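You operate a simulated robot arm through the tools that you are given. There is no shell and no other tool.

Carry out the task below with a simulated robot arm. There is one attempt and no reset: what you move stays moved.

Task
Lay in the mushroom before the jig, free the tray and push it out.
Fine: stem up, in the free corner; lock on FREE, then clamp open; use the pusher and draw it back; size slide to large for the next tray.
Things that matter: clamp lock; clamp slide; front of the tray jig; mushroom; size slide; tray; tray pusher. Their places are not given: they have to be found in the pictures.

Only the result counts: the job must be done as asked and must still hold three seconds after the hand-in. Knocking over, shifting, dropping, spilling or breaking anything else fails it.

Robot
A 6-joint arm with a fingered hand, fixed in place. Base frame: the origin is at the foot of the arm, x ahead of it, y to its left, z up; the work surface is at about z = 740. Readings come in mm, rad, newtons and seconds.
With the tool pointing down near the work surface it reaches from about 340 to 740 mm from the base axis. Its first joint turns from -2.007 to 2.007 rad. Payload 4 kg.
The TCP is the grasp point between the finger pads, 26 mm short of the fingertips. In the tool frame z runs along the fingers and y along their closing line. Largest opening 132 mm; the body of the gripper starts 73 mm behind the TCP. The gripper is a hand of 4 fingers: y runs from the thumb to the fingers, the wrist lies at [0, 0, -239] in the tool frame.
Orientation is that of the tool frame in the base frame, as a unit quaternion [x, y, z, w]. With the fingers straight down and closing along the base's y, the tool's x points along the base's -x, its y along +y and its z along -z.

Tools
- The arm moves only by the tool arm_command. Its argument "deltas" is a list of rows, each an object (a shift or turn left out is 0) with "xyz": the shift along the tool's x, y, z in mm, a list of three; "turn": the turn, a rotation vector about the tool's x, y, z in rad, a list of three. In form: [{"xyz": [x, y, z], "turn": [ax, ay, az]}, ...]. A call has 1 to 20 rows; each row is the pose to reach, as a shift and turn from the pose commanded when the call began, along the tool's axes at that moment. Rows are played at 5 a second. More than 50 mm and 0.15 rad between two rows, and nothing of the call is played. Where a pose cannot be reached the arm comes as near as it can. A force on the tool above 50 N (or 10 N above the force at the start of the call, whichever is more), or a blocked arm, ends the call early, and 0.2 s more pass. In this call time passes only in rows, and 0.2 s behind the last. It gives the time, the measured TCP pose, the force on the tool (base axes), the opening and the grip force at its end, in the units of the frame above (readings bear some noise), with the torque about the TCP (base axes, N m) and any sound that the robot's microphone picked up.
- Cameras (640 x 400 px; columns grow to the right, rows downward): "scene" is fixed at [399, 499.7, 1295.5]; the picture's right is [-0.75, -0.66, 0.00], its down [-0.59, 0.66, -0.47] and it looks along [0.31, -0.35, -0.88] (base axes); focal length 214 px, centre (320, 200). "wrist" rides on the gripper at [68, 2, -97] in the tool frame; the picture's right is [-0.03, 1.00, 0.00], its down [-0.82, -0.02, -0.58] and it looks along [-0.58, -0.01, 0.82] (tool axes); focal length 270 px, centre (320, 200).
- capture(camera): a new picture of that camera. It takes no simulated time.
- raise_lower(by): slides the trunk up (or, below 0, down) by that many mm; the arm rides with it, the base frame stays. It gives what a move gives, with no picture.
- finger_targets(finger1, finger2, finger3, thumb_bend): sets how far each is bent, from 0 (flat) to 100 (curled in); at 30 the hand is open as for a grip, at 70 the pads meet at the TCP. One left out holds its place. A second passes; each finger stops where it meets its share of the squeeze, and holds until it gets a number again. It is the only way to open and close the hand. It gives what a move gives, with no picture; readings hold the bend of each and the force on the fingers (four entries, about 0 where the hand has none), thumb and palm.
- point_at(camera, pixels): for up to 12 pixels [column, row] of the newest picture of that camera ("zoom" is the newest enlarged one), the place [x, y, z] in the base frame of the surface seen there, good to about 3 mm. It takes no simulated time.
- zoom(camera, box): a new picture of the part [left, top, right, bottom] of that camera's present view, enlarged. It takes no simulated time.
- hand_in(): hands the job in; it is judged then, once.

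Leave the gripper open and the arm clear of the work at the hand-in unless told otherwise.

The tools are called after "Request:" as a command line: name --argument value ..., lists and objects as JSON in quotes. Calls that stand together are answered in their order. arm_command: Moves the arm, as the interface text tells. Its arguments: {"type":"object","properties":{"deltas":{"type":"array","items":{"type":"object","properties":{"xyz":{"type":"array","items":{"type":"number"}},"turn":{"type":"array","items":{"type":"number"}}}}}},"required":["deltas"]} The other tools are called the same way: raise_lower (by) slides the trunk up or down; finger_targets (finger1, finger2, finger3, thumb_bend) moves the fingers one by one; capture (camera) takes a picture; point_at (camera, pixels) gives the place of the surface under pixels of a picture; zoom (camera, box) takes an enlarged picture of a part of a camera's view; hand_in () hands the job in.

At the start:

```text
t: 0.0
tool_pos: [471.5, 299.7, 1056.1]
orientation: [0.0, 1.0, 0.001, 0.0]
contact_force: [-1.0, 0.1, 0.8]
moment: [-0.01, 0.03, 0.02]
width: 131.8
finger_force: 0.0
shape: jaw
bend: [30.0, 30.0, 30.0, 30.0]
finger forces: [0.0, 0.0, 0.0, 0.1, 0.1, 0.0]
trunk travel left (down, up): [-825.0, 165.0]
```

scene: 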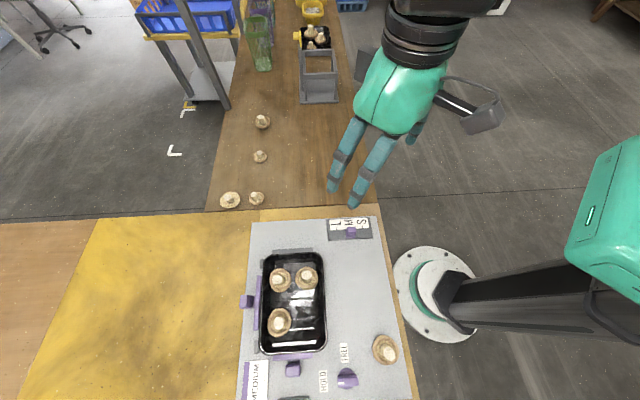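
wrist: 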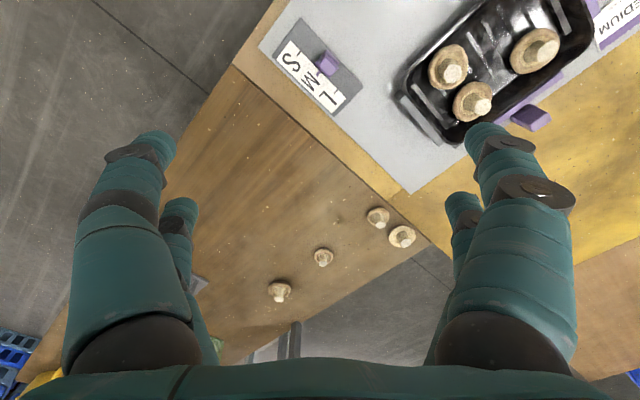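

I see the tray jig at the scene picture's bottom centre: the tray (about 293,300) with three mushrooms, a loose mushroom at (384,349), the lock at (347,378), and the size slide at (350,232). I'll enlarge these parts for detail.

Request:
zoom --camera "scene" --box '[220, 210, 420, 400]'

Request:
zoom --camera "wrist" --box '[250, 0, 640, 200]'

```text
2.11 times, centred on (320, 305) of scene
```

zoom: 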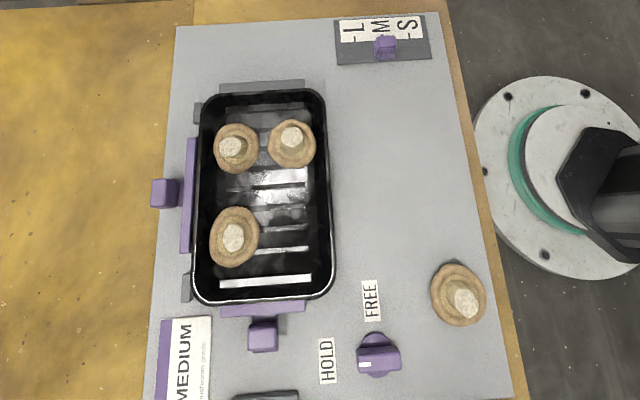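

```text
1.64 times, centred on (445, 100) of wrist
```

zoom: 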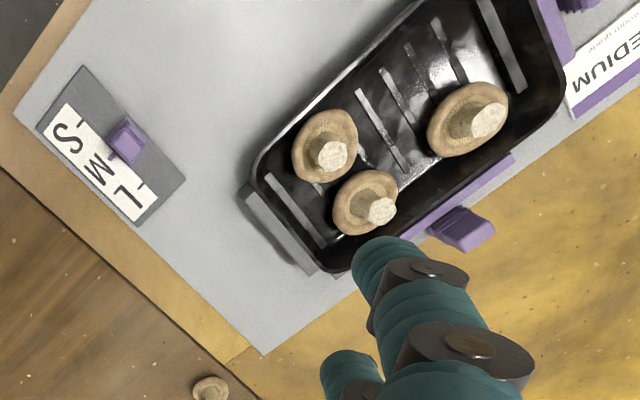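

Next I read the places of the main parts from the enlarged scene picture, so I take that zoom again to make it the newest.

Request:
zoom --camera "scene" --box '[220, 210, 420, 400]'

Request:
point_at --camera "zoom" --pixels '[[165, 185], [188, 150], [188, 245], [263, 325], [262, 308], [378, 342], [366, 366], [466, 300], [370, 298], [326, 360], [385, 40], [266, 395]]'

Request:
point_at --camera "zoom" --pixels '[[235, 145], [291, 135], [232, 235], [210, 100], [317, 98], [325, 290], [205, 295], [288, 235], [262, 85], [187, 287], [196, 112], [178, 30]]'

Request:
point_at --camera "zoom" --pixels '[[352, 30], [378, 28], [404, 25], [340, 60], [430, 55], [435, 15], [510, 395], [380, 200], [447, 270], [480, 320], [185, 360], [160, 390]]'

```text
2.11 times, centred on (320, 305) of scene
```

zoom: 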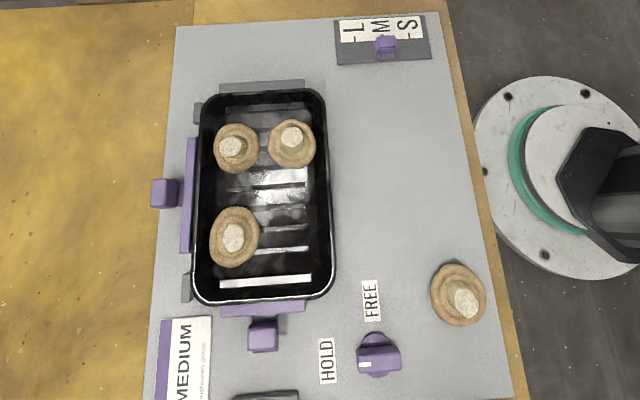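

```text
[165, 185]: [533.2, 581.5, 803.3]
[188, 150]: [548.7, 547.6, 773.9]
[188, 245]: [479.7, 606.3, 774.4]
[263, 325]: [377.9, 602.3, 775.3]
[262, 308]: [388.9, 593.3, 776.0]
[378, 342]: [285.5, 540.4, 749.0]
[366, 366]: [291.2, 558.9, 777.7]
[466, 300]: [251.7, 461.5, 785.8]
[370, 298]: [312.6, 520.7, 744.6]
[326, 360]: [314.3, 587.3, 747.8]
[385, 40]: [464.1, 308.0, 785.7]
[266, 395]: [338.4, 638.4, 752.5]
```

```text
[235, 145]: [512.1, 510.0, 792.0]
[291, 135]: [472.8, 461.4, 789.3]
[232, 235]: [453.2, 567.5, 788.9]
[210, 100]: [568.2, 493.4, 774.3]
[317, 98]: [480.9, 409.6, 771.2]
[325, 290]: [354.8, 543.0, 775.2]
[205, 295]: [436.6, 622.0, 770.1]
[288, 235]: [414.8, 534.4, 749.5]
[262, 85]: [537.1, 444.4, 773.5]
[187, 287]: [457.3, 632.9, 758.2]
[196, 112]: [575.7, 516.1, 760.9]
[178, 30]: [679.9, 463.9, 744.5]
```

```text
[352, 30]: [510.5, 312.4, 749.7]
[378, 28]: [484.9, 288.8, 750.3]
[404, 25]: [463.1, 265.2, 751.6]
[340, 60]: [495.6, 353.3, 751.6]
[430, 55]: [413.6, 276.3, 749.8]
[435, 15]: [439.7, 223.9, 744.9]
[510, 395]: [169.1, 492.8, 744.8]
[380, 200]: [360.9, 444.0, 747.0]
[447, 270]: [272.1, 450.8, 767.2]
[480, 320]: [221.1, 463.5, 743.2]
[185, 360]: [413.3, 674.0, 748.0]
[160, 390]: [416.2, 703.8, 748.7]
```

The layout is now fairly clear. The tray's long axis runs about [-0.71, 0.70], the fixed stops are grey, one purple slide is at (540,575) on the back side, and another is at (380,600) on the end. The lock dial is at about (290,557), and the size slide at (464,308) is now on M. Before moving, I'll check how each finger moves by curling finger1 alone, high in the air.

Request:
finger_targets --finger1 70

Request:
capture --camera "wrist"

Request:
zoom --camera "scene" --box '[320, 0, 520, 220]'

```text
t: 1.0
tool_pos: [470.4, 298.9, 1056.3]
orientation: [-0.001, 1.0, 0.0, 0.001]
contact_force: [-0.1, -0.8, 0.2]
moment: [-0.01, -0.03, -0.02]
width: 67.4
finger_force: 0.1
shape: fingers
bend: [70.0, 30.0, 30.0, 30.0]
finger forces: [0.1, 0.1, 0.1, 0.0, 0.1, 0.1]
trunk travel left (down, up): [-825.0, 165.0]
```

```text
taken
```

wrist: 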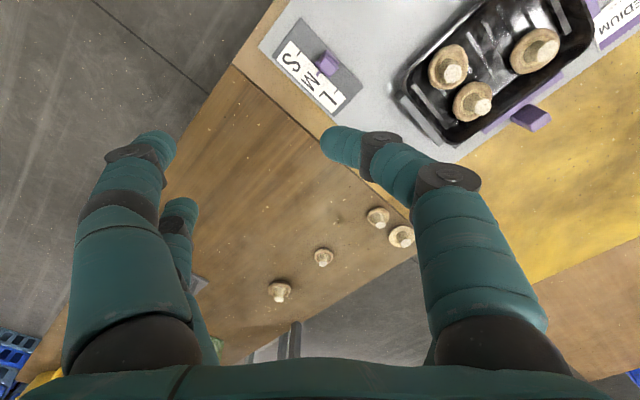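

```text
1.82 times, centred on (420, 110) of scene
```

zoom: 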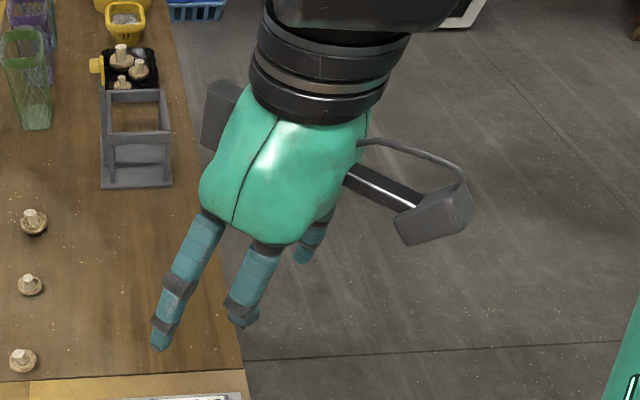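

Finger1 is the right-hand finger nearer the wrist camera. I'll open it again and bend the thumb and finger3 in turn to see which is which.

Request:
finger_targets --finger1 30 --thumb_bend 70

Request:
zoom --camera "wrist" --box '[0, 0, 640, 400]'

Request:
finger_targets --finger2 70 --thumb_bend 30

Request:
capture --camera "wrist"

Request:
finger_targets --finger2 30 --finger3 70

Request:
zoom --camera "wrist" --box '[0, 0, 640, 400]'

```text
t: 2.0
tool_pos: [471.0, 298.6, 1055.9]
orientation: [0.0, 1.0, 0.001, 0.0]
contact_force: [0.1, 0.4, 0.0]
moment: [0.0, -0.03, -0.04]
width: 66.7
finger_force: 0.2
shape: fingers
bend: [30.0, 30.0, 30.0, 70.0]
finger forces: [0.0, 0.1, 0.0, 0.0, 0.0, 0.1]
trunk travel left (down, up): [-825.0, 165.0]
```

```text
1.00 times, centred on (320, 200) of wrist (not enlarged: the box is as wide or as high as the picture)
```

zoom: 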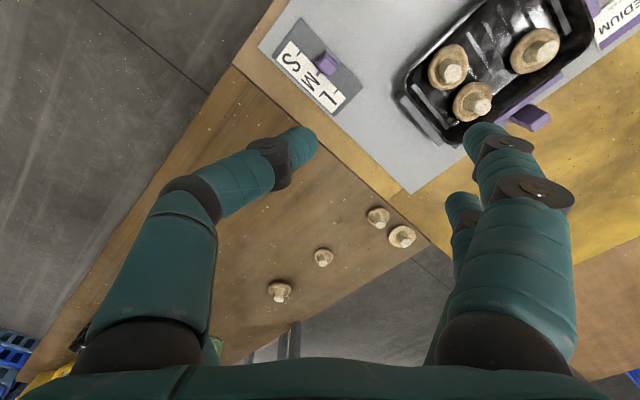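

```text
t: 3.0
tool_pos: [470.9, 298.8, 1056.2]
orientation: [0.0, 1.0, 0.0, 0.0]
contact_force: [0.0, -0.5, 0.5]
moment: [0.02, 0.01, 0.0]
width: 132.5
finger_force: 0.0
shape: fingers
bend: [30.0, 70.0, 30.0, 30.0]
finger forces: [0.1, 0.0, 0.0, 0.1, 0.0, 0.1]
trunk travel left (down, up): [-825.0, 165.0]
```

```text
taken
```

wrist: 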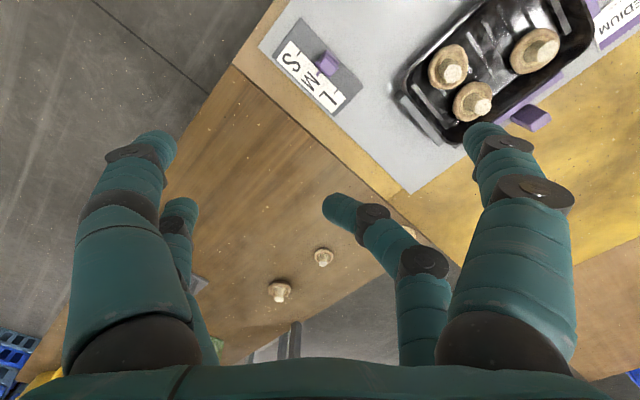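

```text
t: 4.0
tool_pos: [471.4, 297.7, 1056.0]
orientation: [0.001, 1.0, 0.0, 0.0]
contact_force: [-0.4, -0.4, 0.0]
moment: [-0.01, -0.01, -0.01]
width: 132.3
finger_force: 0.0
shape: fingers
bend: [30.0, 30.0, 70.0, 30.0]
finger forces: [0.0, 0.1, 0.0, 0.0, 0.1, 0.0]
trunk travel left (down, up): [-825.0, 165.0]
```

```text
1.00 times, centred on (320, 200) of wrist (not enlarged: the box is as wide or as high as the picture)
```

zoom: 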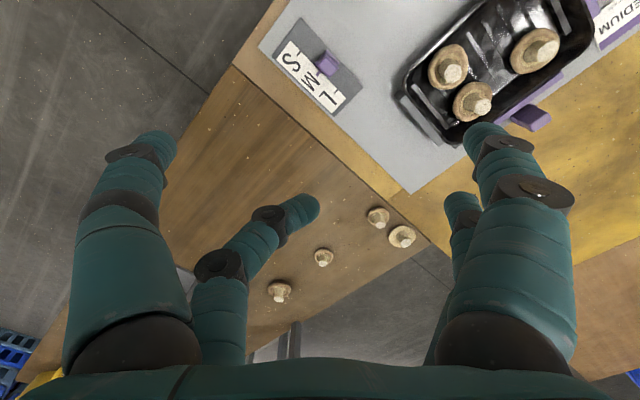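

The fingers work as two facing pairs: thumb with finger1 at tool x of about +21, and finger3 with finger2 at about -20. I plan to pinch with the finger2/finger3 pair only, so I check how the thumb and finger1 look when flat (0).

Request:
finger_targets --finger1 0 --finger2 70 --finger3 70 --thumb_bend 0

Request:
capture --camera "wrist"

Request:
zoom --camera "scene" --box '[320, 0, 520, 220]'

```text
t: 5.0
tool_pos: [471.2, 299.6, 1056.0]
orientation: [0.0, 1.0, 0.0, 0.0]
contact_force: [0.6, -0.9, -0.1]
moment: [0.02, 0.02, -0.02]
width: 186.6
finger_force: 0.3
shape: fingers
bend: [0.0, 70.0, 70.0, 0.0]
finger forces: [0.0, 0.0, 0.0, 0.0, 0.0, 0.0]
trunk travel left (down, up): [-825.0, 165.0]
```

```text
taken
```

wrist: 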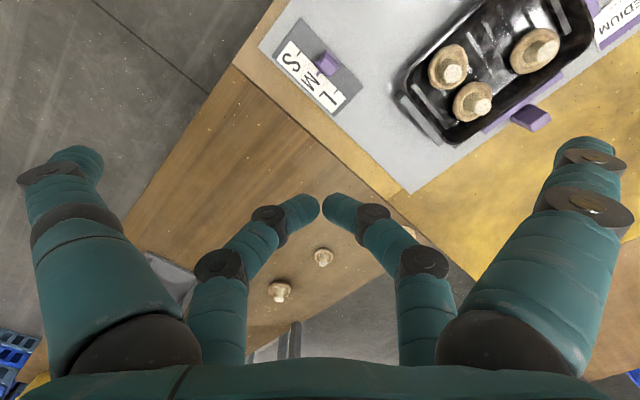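

```text
1.82 times, centred on (420, 110) of scene
```

zoom: 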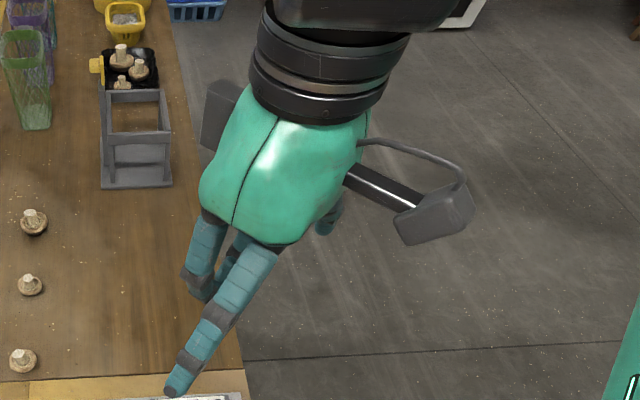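

At 70 the finger2 and finger3 tips just meet. I measure the fingertip positions in the base frame from this wrist picture: finger2 tip (335,203), finger3 tip (308,205), and the spread tips (85,155) and (590,145).

Request:
point_at --camera "wrist" --pixels '[[330, 205], [312, 206], [90, 155], [590, 148], [345, 210], [375, 215], [300, 212]]'

Request:
finger_targets --finger1 100 --thumb_bend 30

Request:
capture --camera "wrist"

Request:
point_at --camera "wrist" --pixels '[[150, 145], [165, 160], [330, 205]]'

```text
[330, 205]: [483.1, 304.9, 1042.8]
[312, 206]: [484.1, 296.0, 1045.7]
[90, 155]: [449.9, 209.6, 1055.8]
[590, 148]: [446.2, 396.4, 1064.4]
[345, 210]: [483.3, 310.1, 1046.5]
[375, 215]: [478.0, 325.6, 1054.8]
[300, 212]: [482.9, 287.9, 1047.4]
```

```text
t: 6.0
tool_pos: [472.1, 299.2, 1056.1]
orientation: [-0.001, 1.0, 0.0, 0.0]
contact_force: [-0.4, -0.1, 0.1]
moment: [0.0, -0.02, -0.01]
width: 57.1
finger_force: 0.0
shape: fingers
bend: [100.0, 70.0, 70.0, 30.0]
finger forces: [0.1, 0.0, 0.0, 0.0, 0.0, 0.0]
trunk travel left (down, up): [-825.0, 165.0]
```

```text
taken
```

wrist: 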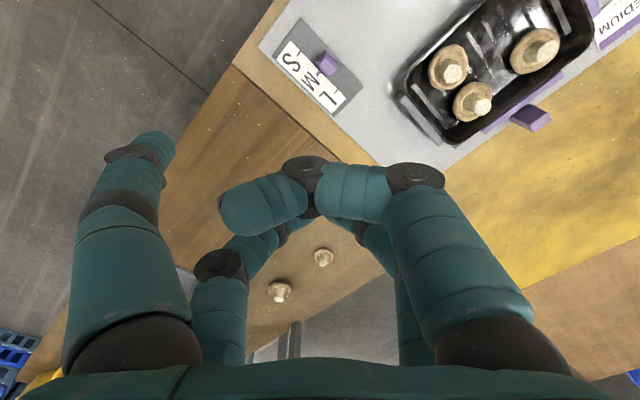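

```text
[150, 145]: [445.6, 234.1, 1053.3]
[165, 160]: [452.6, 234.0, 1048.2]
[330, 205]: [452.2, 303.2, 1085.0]
```

Tip heights measured: at 70 the tips sit about 15–20 mm beyond the TCP, and at 0 the spread tips are about level with the TCP. Now I turn the hand 45° so its closing line runs along the tray's long side, and carry it to above and behind the loose mushroom (about 251,461) for a close look with the wrist camera.

Request:
arm_command --deltas '[{"xyz": [32, 16, 16], "turn": [0, 0, -0.098]}, {"xyz": [64, 32, 32], "turn": [0, 0, -0.196]}, {"xyz": [96, 48, 48], "turn": [0, 0, -0.294]}, {"xyz": [128, 64, 64], "turn": [0, 0, -0.392]}, {"xyz": [160, 81, 80], "turn": [0, 0, -0.49]}, {"xyz": [192, 97, 96], "turn": [0, 0, -0.588]}, {"xyz": [224, 113, 112], "turn": [0, 0, -0.686]}, {"xyz": [255, 129, 126], "turn": [0, 0, -0.785]}]'

Request:
finger_targets --finger1 0 --finger2 0 --finger3 0 --thumb_bend 0

Request:
capture --camera "wrist"

Request:
capture --camera "scene"

```text
t: 7.8
tool_pos: [217.2, 427.4, 929.7]
orientation: [-0.383, 0.924, 0.001, 0.0]
contact_force: [0.2, -0.1, -0.7]
moment: [-0.01, 0.01, -0.03]
width: 56.9
finger_force: 0.1
shape: fingers
bend: [100.0, 70.0, 70.0, 30.0]
finger forces: [0.1, 0.0, 0.0, 0.0, 0.0, 0.1]
trunk travel left (down, up): [-825.0, 165.0]
```

```text
t: 8.8
tool_pos: [218.3, 428.5, 930.9]
orientation: [-0.383, 0.924, 0.0, 0.0]
contact_force: [-0.2, -0.5, 0.4]
moment: [-0.01, 0.01, 0.02]
width: 186.8
finger_force: 0.0
shape: fingers
bend: [0.0, 0.0, 0.0, 0.0]
finger forces: [0.1, 0.0, 0.0, 0.1, 0.1, 0.0]
trunk travel left (down, up): [-825.0, 165.0]
```

```text
taken
```

wrist: 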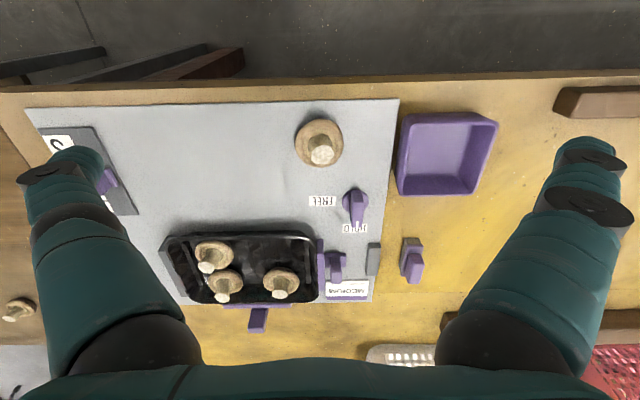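

```text
taken
```

scene: 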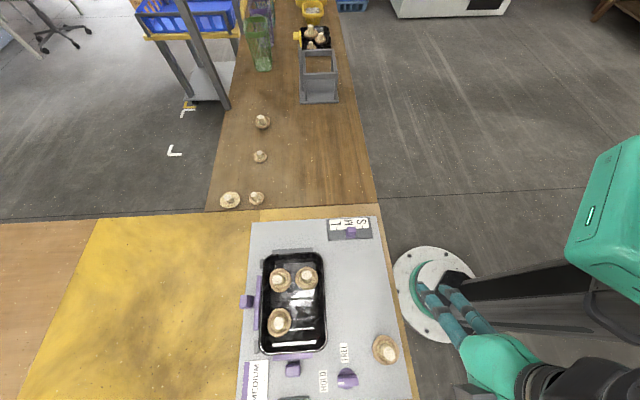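

Now I see a bird's-eye view of the jig with the mushroom at (320,145), the lock at (355,205), the clamp knob at (337,263), and the back slide at (258,318). I enlarge it.

Request:
zoom --camera "wrist" --box '[130, 190, 440, 360]'

Request:
zoom --camera "wrist" --box '[270, 90, 420, 240]'

Request:
point_at --camera "zoom" --pixels '[[218, 120], [218, 160], [165, 125], [265, 125], [218, 75], [215, 190], [360, 270], [360, 320], [345, 290], [380, 290], [240, 170], [150, 100]]'

```text
2.06 times, centred on (285, 275) of wrist
```

zoom: 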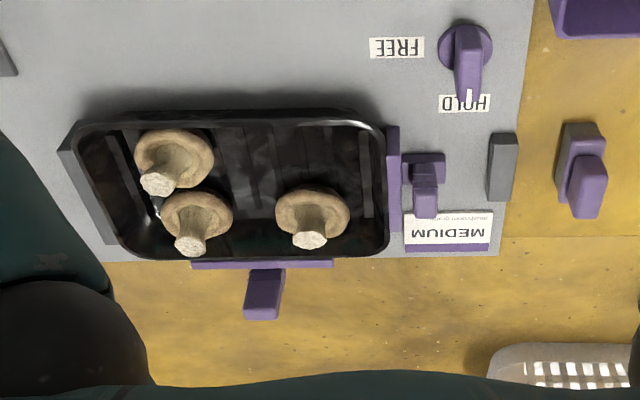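

```text
2.67 times, centred on (345, 165) of wrist
```

zoom: 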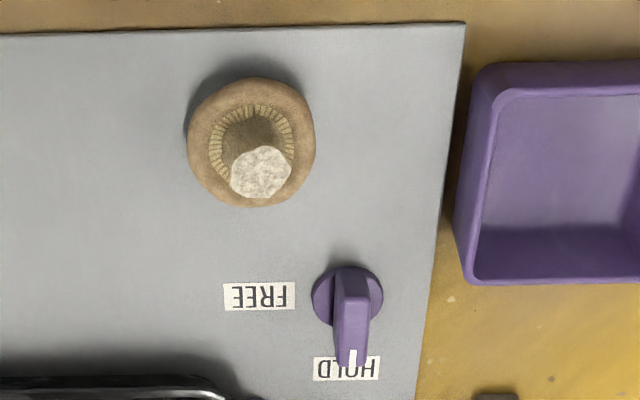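

```text
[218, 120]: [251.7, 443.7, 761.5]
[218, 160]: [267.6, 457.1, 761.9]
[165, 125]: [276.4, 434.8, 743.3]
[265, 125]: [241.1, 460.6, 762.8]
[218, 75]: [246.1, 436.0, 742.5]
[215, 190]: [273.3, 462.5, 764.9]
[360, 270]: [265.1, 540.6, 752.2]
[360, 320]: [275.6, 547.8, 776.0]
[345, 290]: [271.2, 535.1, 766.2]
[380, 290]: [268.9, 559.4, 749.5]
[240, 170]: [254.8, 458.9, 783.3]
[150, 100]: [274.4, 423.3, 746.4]
```

I need finer numbers for the mushroom and the lock, so I read several points on the stem top, the cap rim and the dial in this last enlargement.

Request:
point_at --camera "zoom" --pixels '[[262, 155], [262, 173], [262, 190], [240, 173], [285, 173], [195, 140], [308, 140], [250, 85], [250, 203], [238, 130], [275, 120], [256, 140]]'

Request:
point_at --camera "zoom" --pixels '[[350, 280], [350, 300], [350, 330], [350, 360], [320, 300], [378, 300], [335, 300], [365, 330], [258, 296], [345, 375], [460, 30], [422, 390]]'

```text
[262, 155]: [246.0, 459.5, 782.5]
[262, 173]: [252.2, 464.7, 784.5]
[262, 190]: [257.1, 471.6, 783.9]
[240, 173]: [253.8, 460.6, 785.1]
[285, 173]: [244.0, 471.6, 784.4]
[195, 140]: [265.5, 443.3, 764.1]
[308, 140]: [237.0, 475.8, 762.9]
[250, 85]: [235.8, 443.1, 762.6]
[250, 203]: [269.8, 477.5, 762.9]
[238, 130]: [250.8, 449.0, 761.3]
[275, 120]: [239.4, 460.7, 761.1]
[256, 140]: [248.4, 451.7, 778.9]
```

```text
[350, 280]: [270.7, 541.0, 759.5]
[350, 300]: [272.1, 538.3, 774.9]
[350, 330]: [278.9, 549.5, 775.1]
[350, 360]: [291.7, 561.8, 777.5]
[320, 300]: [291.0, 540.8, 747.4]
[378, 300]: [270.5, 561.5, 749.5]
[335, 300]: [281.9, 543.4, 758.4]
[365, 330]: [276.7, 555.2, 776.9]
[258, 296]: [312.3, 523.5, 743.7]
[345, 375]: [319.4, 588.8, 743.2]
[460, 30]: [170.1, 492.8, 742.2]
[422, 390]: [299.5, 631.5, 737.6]
```

The mushroom already lies stem up. The stem top centre is about (251,465,784), 18 mm thick, and the cap is about 48 mm wide with gills at z of about 762. I'll pinch the stem with finger2 and finger3 only, so first I set the fingers and move above it (TCP about 237,452,850).

Request:
finger_targets --finger1 100 --finger2 52 --finger3 52 --thumb_bend 0

Request:
arm_command --deltas '[{"xyz": [-15, 1.5, 40]}, {"xyz": [-30.4, 2.8, 80]}]'

Request:
capture --camera "wrist"

Request:
zoom --camera "scene" --box '[320, 290, 480, 400]'

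```text
t: 9.8
tool_pos: [218.2, 427.6, 928.8]
orientation: [-0.383, 0.924, 0.0, 0.0]
contact_force: [-1.7, 0.5, 0.5]
moment: [-0.04, -0.04, -0.02]
width: 68.8
finger_force: 0.0
shape: fingers
bend: [100.0, 52.0, 52.0, 0.0]
finger forces: [0.0, 0.1, 0.1, 0.0, 0.1, 0.0]
trunk travel left (down, up): [-825.0, 165.0]
```

```text
t: 10.4
tool_pos: [237.4, 452.7, 849.8]
orientation: [-0.383, 0.924, -0.001, 0.001]
contact_force: [0.0, -0.6, -0.1]
moment: [-0.03, 0.02, 0.01]
width: 68.8
finger_force: 0.1
shape: fingers
bend: [100.0, 52.0, 52.0, 0.0]
finger forces: [0.1, 0.0, 0.0, 0.0, 0.1, 0.0]
trunk travel left (down, up): [-825.0, 165.0]
```

```text
taken
```

wrist: 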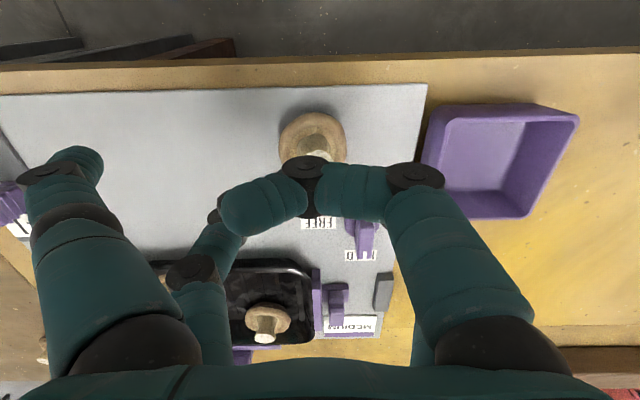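

```text
3.64 times, centred on (400, 345) of scene
```

zoom: 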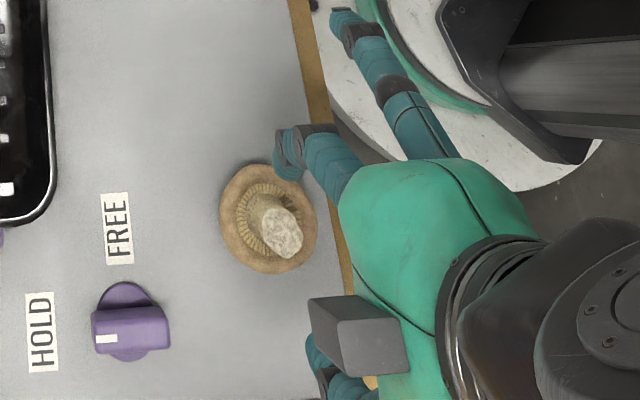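

The curled finger1 hides the view, so I want it flat. I check the bin rim's height at (435,140) and (545,112) to be sure a spread finger1 clears it.

Request:
point_at --camera "wrist" --pixels '[[440, 115], [433, 170], [545, 110], [480, 215], [570, 125], [480, 150]]'

Request:
finger_targets --finger1 0

Request:
capture --camera "wrist"

Request:
zoom --camera "wrist" --box '[200, 80, 440, 240]'

```text
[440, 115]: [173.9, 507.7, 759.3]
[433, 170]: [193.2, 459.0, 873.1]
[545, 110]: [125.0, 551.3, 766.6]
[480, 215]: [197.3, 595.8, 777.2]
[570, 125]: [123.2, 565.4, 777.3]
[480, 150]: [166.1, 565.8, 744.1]
```

```text
t: 11.4
tool_pos: [237.8, 453.3, 849.7]
orientation: [-0.382, 0.924, 0.0, 0.0]
contact_force: [-0.3, 1.0, 0.5]
moment: [0.01, 0.0, 0.02]
width: 186.6
finger_force: 0.2
shape: fingers
bend: [0.0, 52.0, 52.0, 0.0]
finger forces: [0.0, 0.0, 0.1, 0.1, 0.0, 0.0]
trunk travel left (down, up): [-825.0, 165.0]
```

```text
taken
```

wrist: 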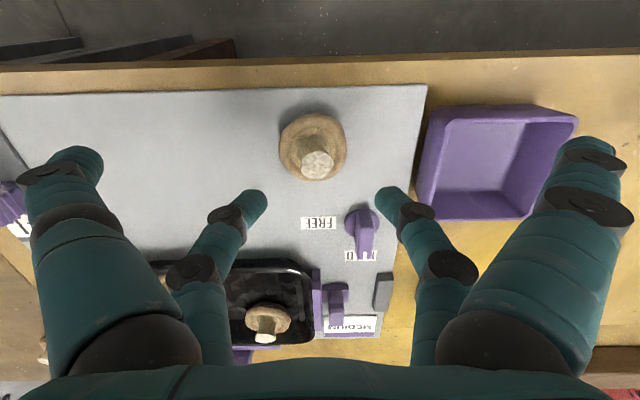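

```text
2.50 times, centred on (320, 160) of wrist
```

zoom: 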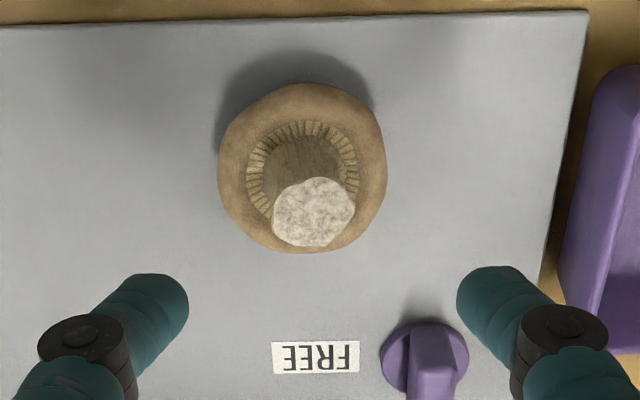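

The pinching tips are at about (250,195) and (385,193) with the mushroom between, a bit further toward the top of the picture only because it lies lower. I measure tips and stem together.

Request:
point_at --camera "zoom" --pixels '[[172, 290], [160, 280], [475, 285], [490, 273], [313, 185], [313, 210], [313, 238], [276, 210], [350, 210], [302, 90], [225, 170], [382, 170]]'

```text
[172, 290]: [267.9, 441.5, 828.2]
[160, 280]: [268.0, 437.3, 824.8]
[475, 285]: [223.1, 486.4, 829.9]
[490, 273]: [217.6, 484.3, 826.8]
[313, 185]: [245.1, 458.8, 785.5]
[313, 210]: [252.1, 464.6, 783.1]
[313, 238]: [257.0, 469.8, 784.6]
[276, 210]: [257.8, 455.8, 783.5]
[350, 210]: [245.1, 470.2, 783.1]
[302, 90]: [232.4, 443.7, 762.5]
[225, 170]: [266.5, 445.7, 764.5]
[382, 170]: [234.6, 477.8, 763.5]
```

The tips' midpoint is about 3 mm too far along the closing line. I correct by -3 mm in tool y and lower 57 mm so the tips end just above the gills, on the stem.

Request:
arm_command --deltas '[{"xyz": [0, -3, 20]}, {"xyz": [0, -3, 40]}, {"xyz": [0, -3, 57]}]'

Request:
zoom --camera "wrist" --box '[200, 80, 440, 240]'

Request:
capture --camera "scene"

```text
t: 12.2
tool_pos: [238.6, 451.3, 795.0]
orientation: [-0.383, 0.924, 0.0, 0.001]
contact_force: [-0.4, 0.0, -0.6]
moment: [-0.03, 0.01, 0.0]
width: 186.8
finger_force: 0.1
shape: fingers
bend: [0.0, 52.0, 52.0, 0.0]
finger forces: [0.0, 0.0, 0.0, 0.0, 0.1, 0.1]
trunk travel left (down, up): [-825.0, 165.0]
```

```text
2.50 times, centred on (320, 160) of wrist
```

zoom: 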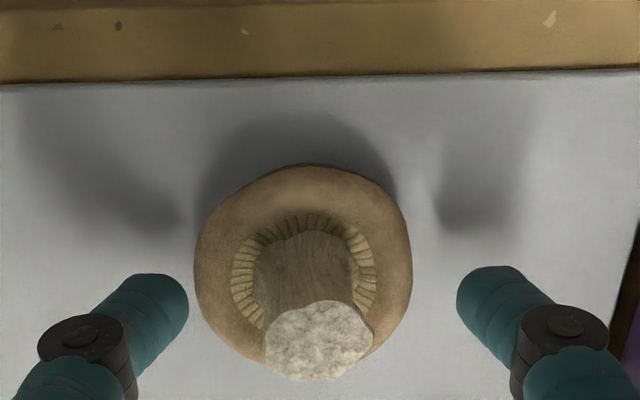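

```text
taken
```

scene: 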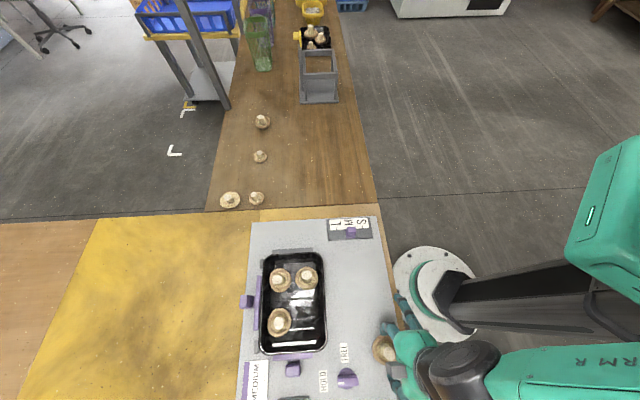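

The stem (318,340 in the enlargement) is now centred between the tips. I measure once more before closing.

Request:
point_at --camera "zoom" --pixels '[[172, 290], [160, 280], [475, 285], [490, 273], [318, 305], [318, 340], [318, 375], [268, 340], [370, 340], [305, 170], [200, 255], [408, 255]]'

```text
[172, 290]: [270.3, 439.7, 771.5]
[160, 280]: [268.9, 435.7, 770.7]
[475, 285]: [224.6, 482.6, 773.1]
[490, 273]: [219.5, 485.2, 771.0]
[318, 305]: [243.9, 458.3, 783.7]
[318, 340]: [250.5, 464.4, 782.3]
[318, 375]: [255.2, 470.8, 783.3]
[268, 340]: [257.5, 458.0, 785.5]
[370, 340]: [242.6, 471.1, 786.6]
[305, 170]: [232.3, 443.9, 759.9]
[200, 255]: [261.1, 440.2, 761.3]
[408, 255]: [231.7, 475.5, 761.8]
```

The tips are slightly off the stem centre, by about 3 mm across and 2 mm along. I make that small correction and close finger2 and finger3 on the stem.

Request:
arm_command --deltas '[{"xyz": [3, -2, 0]}]'

Request:
finger_targets --finger2 68 --finger3 68

Request:
zoom --camera "wrist" --box '[200, 80, 440, 240]'

```text
t: 12.6
tool_pos: [238.5, 446.6, 793.5]
orientation: [-0.382, 0.924, 0.001, 0.0]
contact_force: [-0.6, -0.1, 0.1]
moment: [-0.04, 0.01, -0.01]
width: 186.7
finger_force: 0.1
shape: fingers
bend: [0.0, 52.0, 52.0, 0.0]
finger forces: [0.0, 0.0, 0.0, 0.1, 0.0, 0.0]
trunk travel left (down, up): [-825.0, 165.0]
```

```text
t: 13.6
tool_pos: [237.4, 447.8, 794.2]
orientation: [-0.382, 0.924, 0.001, 0.002]
contact_force: [0.4, -0.4, 8.9]
moment: [0.15, -0.14, 0.04]
width: 186.6
finger_force: 6.2
shape: fingers
bend: [0.0, 61.0, 61.0, 0.0]
finger forces: [0.0, 6.5, 6.7, 0.0, 0.1, 0.0]
trunk travel left (down, up): [-825.0, 165.0]
```

```text
2.50 times, centred on (320, 160) of wrist
```

zoom: 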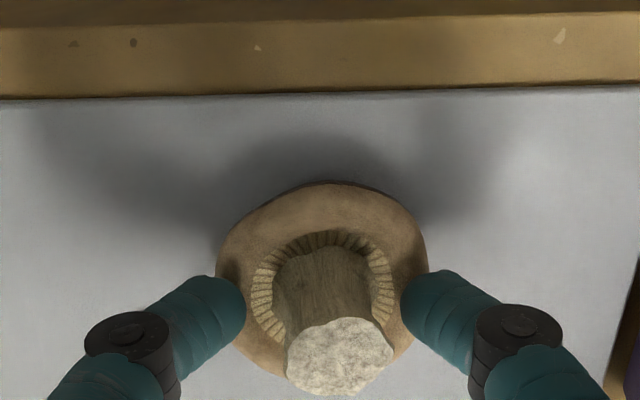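

The fingers stopped at 61 with an upward force of 9 N, so the tips are pressing on the cap rim and not on the stem. I open them a little, lift 8 mm, and close again.

Request:
finger_targets --finger2 52 --finger3 52

Request:
arm_command --deltas '[{"xyz": [0, 0, -8]}]'

Request:
zoom --camera "wrist" --box '[200, 80, 440, 240]'

Request:
point_at --camera "zoom" --pixels '[[172, 290], [160, 280], [475, 285], [490, 273], [330, 320], [330, 340], [330, 360], [305, 340], [360, 340], [305, 180], [230, 255], [410, 255]]'

```text
t: 14.6
tool_pos: [237.1, 447.2, 793.5]
orientation: [-0.382, 0.924, 0.0, 0.0]
contact_force: [-0.3, 0.1, 0.7]
moment: [0.01, -0.01, 0.01]
width: 186.5
finger_force: 0.0
shape: fingers
bend: [0.0, 52.0, 52.0, 0.0]
finger forces: [0.0, 0.0, 0.0, 0.0, 0.1, 0.0]
trunk travel left (down, up): [-825.0, 165.0]
```

```text
t: 15.0
tool_pos: [236.3, 446.1, 801.7]
orientation: [-0.382, 0.924, 0.0, 0.0]
contact_force: [-0.3, -1.1, -0.1]
moment: [0.0, -0.01, 0.03]
width: 186.8
finger_force: 0.0
shape: fingers
bend: [0.0, 52.0, 52.0, 0.0]
finger forces: [0.0, 0.0, 0.0, 0.0, 0.0, 0.0]
trunk travel left (down, up): [-825.0, 165.0]
```

```text
2.50 times, centred on (320, 160) of wrist
```

zoom: 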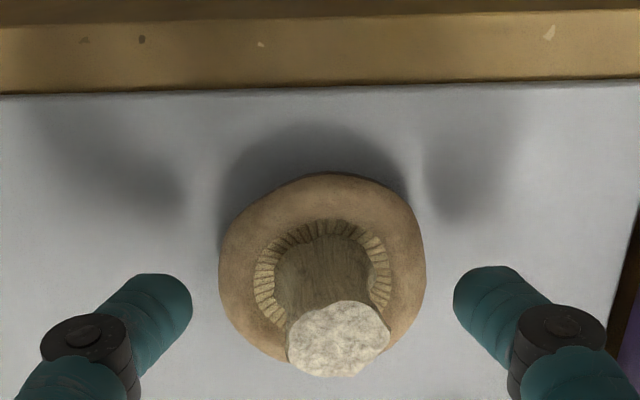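

```text
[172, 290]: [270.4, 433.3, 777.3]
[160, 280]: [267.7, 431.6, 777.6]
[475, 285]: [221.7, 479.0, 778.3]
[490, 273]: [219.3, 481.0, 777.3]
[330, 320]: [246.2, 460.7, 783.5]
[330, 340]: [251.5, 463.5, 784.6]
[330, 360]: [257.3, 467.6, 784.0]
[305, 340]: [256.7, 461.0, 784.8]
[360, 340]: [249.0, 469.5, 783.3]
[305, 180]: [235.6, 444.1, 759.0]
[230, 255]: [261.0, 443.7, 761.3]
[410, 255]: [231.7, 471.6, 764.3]
```

The stem centre (338,340) is now about 2 mm to the +y side of the tips' midpoint. I shift +2 mm and close.

Request:
arm_command --deltas '[{"xyz": [-1, 2, 0]}]'

Request:
finger_targets --finger2 70 --finger3 70

Request:
zoom --camera "wrist" --box '[200, 80, 440, 240]'

```text
t: 15.4
tool_pos: [236.8, 446.5, 799.8]
orientation: [-0.383, 0.924, 0.0, -0.001]
contact_force: [-0.3, 1.1, 0.7]
moment: [0.02, -0.02, 0.01]
width: 186.7
finger_force: 0.0
shape: fingers
bend: [0.0, 52.0, 52.0, 0.0]
finger forces: [0.0, 0.1, 0.1, 0.0, 0.0, 0.0]
trunk travel left (down, up): [-825.0, 165.0]
```

```text
t: 16.4
tool_pos: [235.4, 447.5, 800.6]
orientation: [-0.382, 0.924, 0.001, 0.001]
contact_force: [0.3, 0.5, 0.3]
moment: [-0.04, 0.02, 0.01]
width: 186.6
finger_force: 3.4
shape: fingers
bend: [0.0, 65.0, 65.0, 0.0]
finger forces: [0.0, 3.3, 3.3, 0.1, 0.0, 0.0]
trunk travel left (down, up): [-825.0, 165.0]
```

```text
2.50 times, centred on (320, 160) of wrist
```

zoom: 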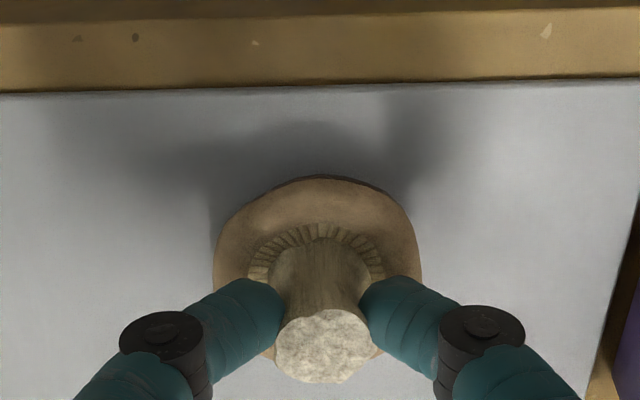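

Both fingers stopped at 65 on the stem with about 3.3 N each and no upward push. I lift gently and check that the mushroom comes along.

Request:
arm_command --deltas '[{"xyz": [0, 0, -5]}, {"xyz": [0, 0, -15]}, {"xyz": [0, 0, -30]}, {"xyz": [0, 0, -45]}]'

Request:
capture --camera "wrist"

Request:
zoom --camera "scene" --box '[320, 290, 480, 400]'

```text
t: 17.4
tool_pos: [235.8, 446.0, 845.3]
orientation: [-0.383, 0.924, 0.0, 0.0]
contact_force: [0.5, 0.0, 0.1]
moment: [0.01, 0.01, 0.0]
width: 186.9
finger_force: 3.0
shape: fingers
bend: [0.0, 65.0, 65.0, 0.0]
finger forces: [0.0, 3.5, 3.3, 0.0, 0.0, 0.0]
trunk travel left (down, up): [-825.0, 165.0]
```

```text
taken
```

wrist: 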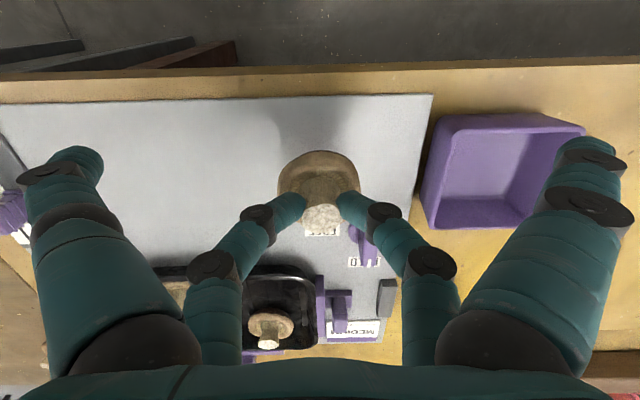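

```text
3.64 times, centred on (400, 345) of scene
```

zoom: 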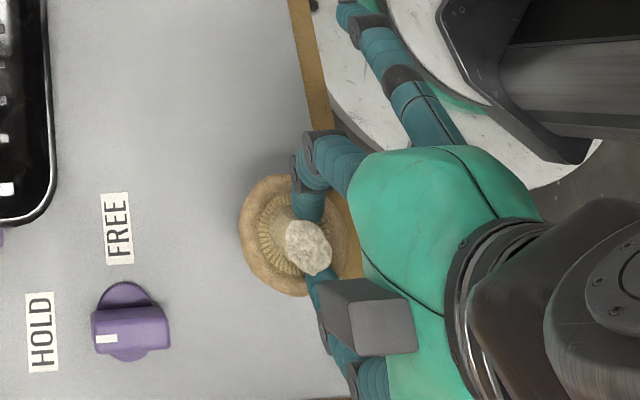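

The mushroom hangs straight, stem up, in the pinch. I raise a bit and carry it to above the tray's free corner (about 411,525), then check from both cameras.

Request:
arm_command --deltas '[{"xyz": [0, 0, -30]}, {"xyz": [-30, -13, -40]}, {"xyz": [-60, -26, -40]}, {"xyz": [-90, -39, -40]}, {"xyz": [-120, -52, -40]}, {"xyz": [-145, -62, -40]}, {"xyz": [-159, -68.6, -40]}]'

Request:
capture --camera "wrist"

Request:
capture --camera "scene"

```text
t: 19.0
tool_pos: [397.4, 511.2, 885.9]
orientation: [-0.383, 0.924, 0.0, 0.001]
contact_force: [-0.8, -0.1, -0.1]
moment: [-0.02, 0.01, -0.01]
width: 186.6
finger_force: 3.6
shape: fingers
bend: [0.0, 66.0, 65.0, 0.0]
finger forces: [0.0, 3.3, 3.3, 0.1, 0.1, 0.1]
trunk travel left (down, up): [-825.0, 165.0]
```

```text
taken
```

wrist: 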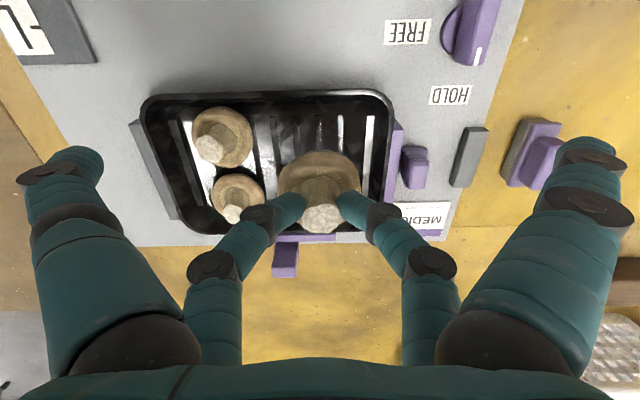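

```text
taken
```

scene: 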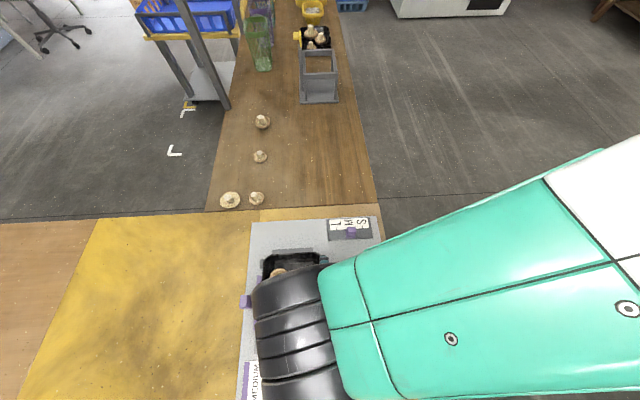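

The wrist view shows the tray with the mushroom held over it. I read the tray's rim corners, the floor, and the neighbouring mushrooms to set the drop spot exactly.

Request:
zoom --camera "wrist" --box '[120, 60, 440, 260]'

Request:
point_at --camera "zoom" --pixels '[[60, 85], [520, 75], [536, 290], [300, 75], [540, 200], [190, 345], [430, 110], [500, 120], [490, 200], [180, 180], [220, 305], [500, 305]]'

Request:
point_at --camera "zoom" --pixels '[[400, 310], [400, 330], [370, 315], [430, 315], [325, 240], [478, 240], [400, 185], [150, 150], [258, 150], [200, 95], [190, 260], [285, 260]]'

```text
2.00 times, centred on (280, 160) of wrist
```

zoom: 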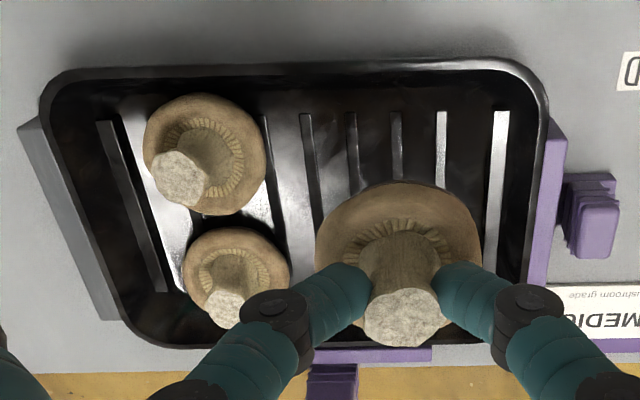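

```text
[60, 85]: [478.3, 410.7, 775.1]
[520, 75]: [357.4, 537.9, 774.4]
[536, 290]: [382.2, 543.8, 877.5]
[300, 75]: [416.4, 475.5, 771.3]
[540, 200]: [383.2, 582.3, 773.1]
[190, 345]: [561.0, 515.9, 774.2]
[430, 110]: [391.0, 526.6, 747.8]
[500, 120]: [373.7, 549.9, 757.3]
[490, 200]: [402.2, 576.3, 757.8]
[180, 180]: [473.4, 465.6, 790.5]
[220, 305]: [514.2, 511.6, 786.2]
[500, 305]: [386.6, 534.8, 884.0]
```

```text
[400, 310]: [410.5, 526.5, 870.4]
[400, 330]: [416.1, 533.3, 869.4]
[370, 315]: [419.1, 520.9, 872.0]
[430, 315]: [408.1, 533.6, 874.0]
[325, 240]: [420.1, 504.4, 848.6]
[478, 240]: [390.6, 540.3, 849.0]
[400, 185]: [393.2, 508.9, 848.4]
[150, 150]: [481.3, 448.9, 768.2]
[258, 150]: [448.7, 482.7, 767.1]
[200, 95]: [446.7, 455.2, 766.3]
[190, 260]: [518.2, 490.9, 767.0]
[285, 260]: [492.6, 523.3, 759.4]
```

The held cap is centred at about (407,524). The free-corner spot, mirrored from the other three, is about (408,526). I shift 2 mm toward the tray's middle and lower in steps to a few mm above the floor.

Request:
arm_command --deltas '[{"xyz": [-2, 0, 15]}, {"xyz": [-2, 0, 30]}, {"xyz": [-2, 0, 45]}, {"xyz": [-2, 0, 58]}, {"xyz": [-2, 0, 68]}]'

Request:
zoom --camera "wrist" --box '[120, 60, 440, 260]'

```text
t: 20.2
tool_pos: [398.9, 512.7, 818.7]
orientation: [-0.383, 0.924, 0.0, 0.0]
contact_force: [0.0, 0.2, -0.2]
moment: [-0.07, 0.01, -0.02]
width: 186.7
finger_force: 3.7
shape: fingers
bend: [0.0, 66.0, 65.0, 0.0]
finger forces: [0.0, 3.3, 3.3, 0.1, 0.0, 0.0]
trunk travel left (down, up): [-825.0, 165.0]
```

```text
2.00 times, centred on (280, 160) of wrist
```

zoom: 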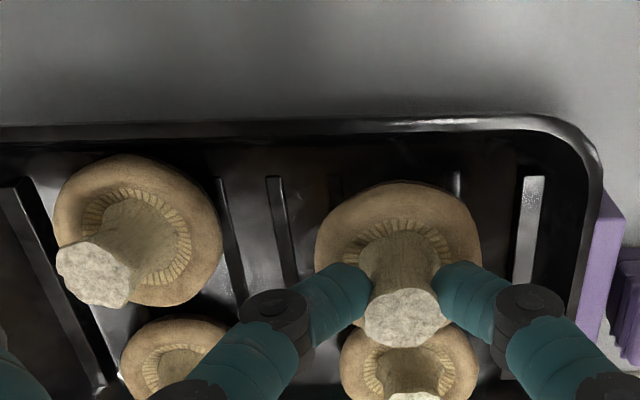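

The mushroom hovers about 12 mm above the floor, with the corner mushroom m3 visible behind at (410,360). I check the clearances by points.

Request:
point_at --camera "zoom" --pixels '[[400, 184], [320, 240], [477, 240], [400, 310], [345, 365], [475, 365], [425, 342], [400, 125], [400, 135], [215, 230], [410, 395], [590, 220]]'

```text
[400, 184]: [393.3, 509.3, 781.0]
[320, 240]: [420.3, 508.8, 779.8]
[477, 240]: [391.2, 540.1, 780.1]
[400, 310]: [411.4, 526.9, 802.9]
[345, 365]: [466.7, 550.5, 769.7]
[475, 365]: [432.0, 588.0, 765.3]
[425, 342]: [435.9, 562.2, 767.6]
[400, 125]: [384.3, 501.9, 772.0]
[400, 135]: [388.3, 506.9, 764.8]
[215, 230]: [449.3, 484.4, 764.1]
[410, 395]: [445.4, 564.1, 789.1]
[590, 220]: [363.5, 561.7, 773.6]
```

Clearance to the front wall is small (about 2–4 mm), while it's about 14 mm to m3. I shift 4 mm inward and lower until it touches.

Request:
arm_command --deltas '[{"xyz": [-4, 0, 0]}, {"xyz": [-4, 0, 4]}, {"xyz": [-4, 0, 7]}, {"xyz": [-4, 0, 9]}, {"xyz": [-4, 0, 11]}]'

Request:
zoom --camera "wrist" --box '[120, 60, 440, 260]'

```text
t: 21.4
tool_pos: [400.7, 515.9, 806.6]
orientation: [-0.383, 0.924, 0.0, 0.0]
contact_force: [-0.6, -0.2, 0.6]
moment: [-0.02, 0.0, 0.03]
width: 186.7
finger_force: 3.4
shape: fingers
bend: [0.0, 66.0, 65.0, 0.0]
finger forces: [0.0, 3.4, 3.2, 0.0, 0.0, 0.0]
trunk travel left (down, up): [-825.0, 165.0]
```

```text
2.00 times, centred on (280, 160) of wrist
```

zoom: 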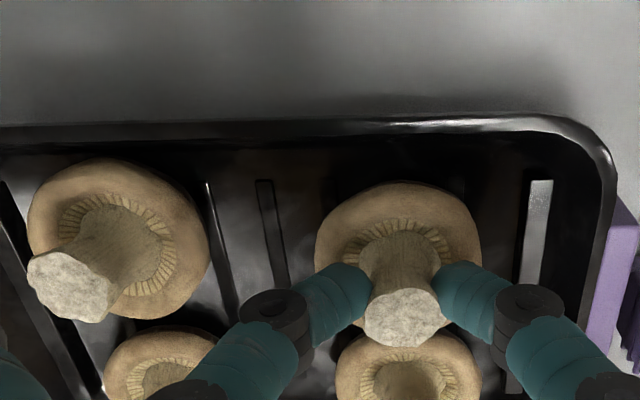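

No contact force yet. The stem-top height should now match the neighbours (about 790), so I lower a few more millimetres slowly, watching the force.

Request:
arm_command --deltas '[{"xyz": [0, 0, 1]}, {"xyz": [0, 0, 2]}]'

Request:
point_at --camera "wrist" --pixels '[[320, 218]]'

```text
t: 22.0
tool_pos: [399.9, 516.2, 806.1]
orientation: [-0.384, 0.923, 0.0, 0.0]
contact_force: [-0.3, -0.3, -0.2]
moment: [-0.02, -0.03, 0.0]
width: 186.6
finger_force: 4.0
shape: fingers
bend: [0.0, 66.0, 65.0, 0.0]
finger forces: [0.1, 3.4, 3.3, 0.1, 0.0, 0.0]
trunk travel left (down, up): [-825.0, 165.0]
```

```text
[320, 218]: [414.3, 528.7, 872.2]
```

Still no contact. I continue 2 more mm.

Request:
arm_command --deltas '[{"xyz": [0, 0, 1]}, {"xyz": [0, 0, 2]}]'

Request:
zoom --camera "wrist" --box '[120, 60, 440, 260]'

Request:
point_at --camera "zoom" --pixels '[[400, 310], [400, 320], [60, 280], [70, 290], [400, 190], [325, 240], [475, 240], [120, 165], [35, 220], [205, 220]]'

```text
t: 22.6
tool_pos: [400.7, 515.6, 803.3]
orientation: [-0.383, 0.924, 0.0, 0.001]
contact_force: [-0.4, 0.3, 3.1]
moment: [0.03, 0.0, -0.02]
width: 186.6
finger_force: 4.1
shape: fingers
bend: [0.0, 66.0, 66.0, 0.0]
finger forces: [0.1, 3.9, 3.8, 0.0, 0.0, 0.1]
trunk travel left (down, up): [-825.0, 165.0]
```

```text
2.00 times, centred on (280, 160) of wrist
```

zoom: 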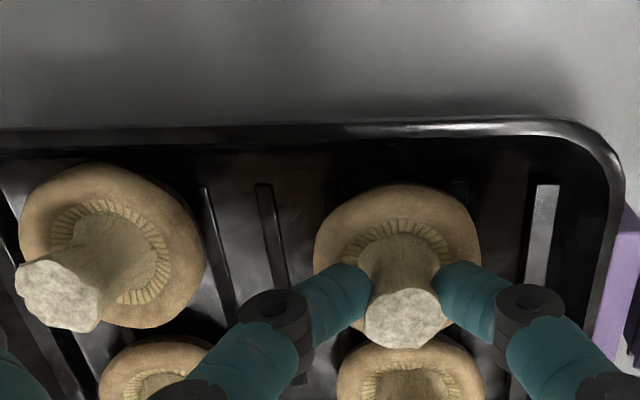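

```text
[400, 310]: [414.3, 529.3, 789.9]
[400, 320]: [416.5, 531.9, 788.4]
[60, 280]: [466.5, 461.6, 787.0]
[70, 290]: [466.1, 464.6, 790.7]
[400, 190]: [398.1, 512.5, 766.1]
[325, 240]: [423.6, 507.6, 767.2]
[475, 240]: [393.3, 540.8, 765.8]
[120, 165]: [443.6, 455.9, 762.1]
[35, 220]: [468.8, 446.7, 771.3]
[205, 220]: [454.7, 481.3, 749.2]
```

Contact is felt (+3 N), and the heights match the neighbours (stem top 790, cap 766). I release the pinch.

Request:
finger_targets --finger2 56 --finger3 56

Request:
arm_command --deltas '[{"xyz": [0, 0, -10]}, {"xyz": [0, 0, -25]}, {"xyz": [0, 0, -50]}, {"xyz": [0, 0, -80]}]'

Request:
capture --camera "wrist"

Request:
zoom --camera "wrist" --box '[120, 60, 440, 260]'

```text
t: 23.6
tool_pos: [400.7, 515.0, 803.6]
orientation: [-0.382, 0.924, 0.001, 0.0]
contact_force: [0.3, -0.3, -1.2]
moment: [0.01, 0.04, -0.01]
width: 186.8
finger_force: 0.0
shape: fingers
bend: [0.0, 56.0, 56.0, 0.0]
finger forces: [0.1, 0.0, 0.1, 0.0, 0.0, 0.0]
trunk travel left (down, up): [-825.0, 165.0]
```

```text
t: 24.6
tool_pos: [401.9, 515.1, 885.8]
orientation: [-0.383, 0.924, 0.0, 0.0]
contact_force: [0.5, 0.4, 0.0]
moment: [-0.01, 0.05, -0.03]
width: 187.0
finger_force: 0.0
shape: fingers
bend: [0.0, 56.0, 56.0, 0.0]
finger forces: [0.0, 0.0, 0.1, 0.1, 0.0, 0.0]
trunk travel left (down, up): [-825.0, 165.0]
```

```text
taken
```

wrist: 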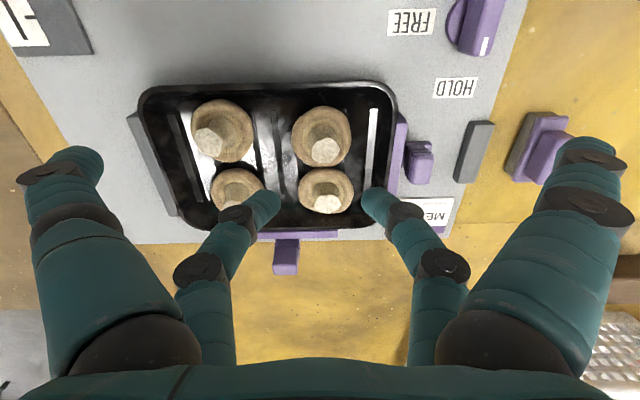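

```text
2.00 times, centred on (280, 160) of wrist
```

zoom: 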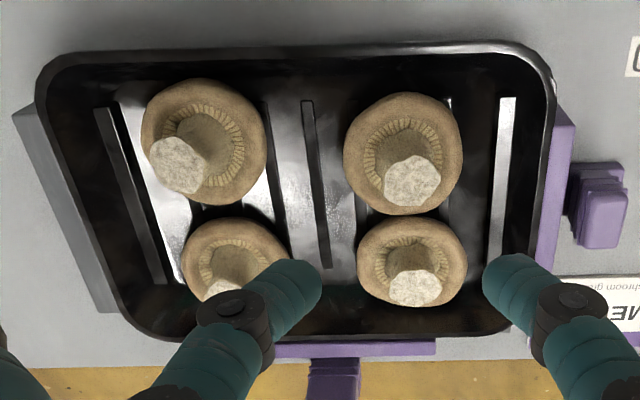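

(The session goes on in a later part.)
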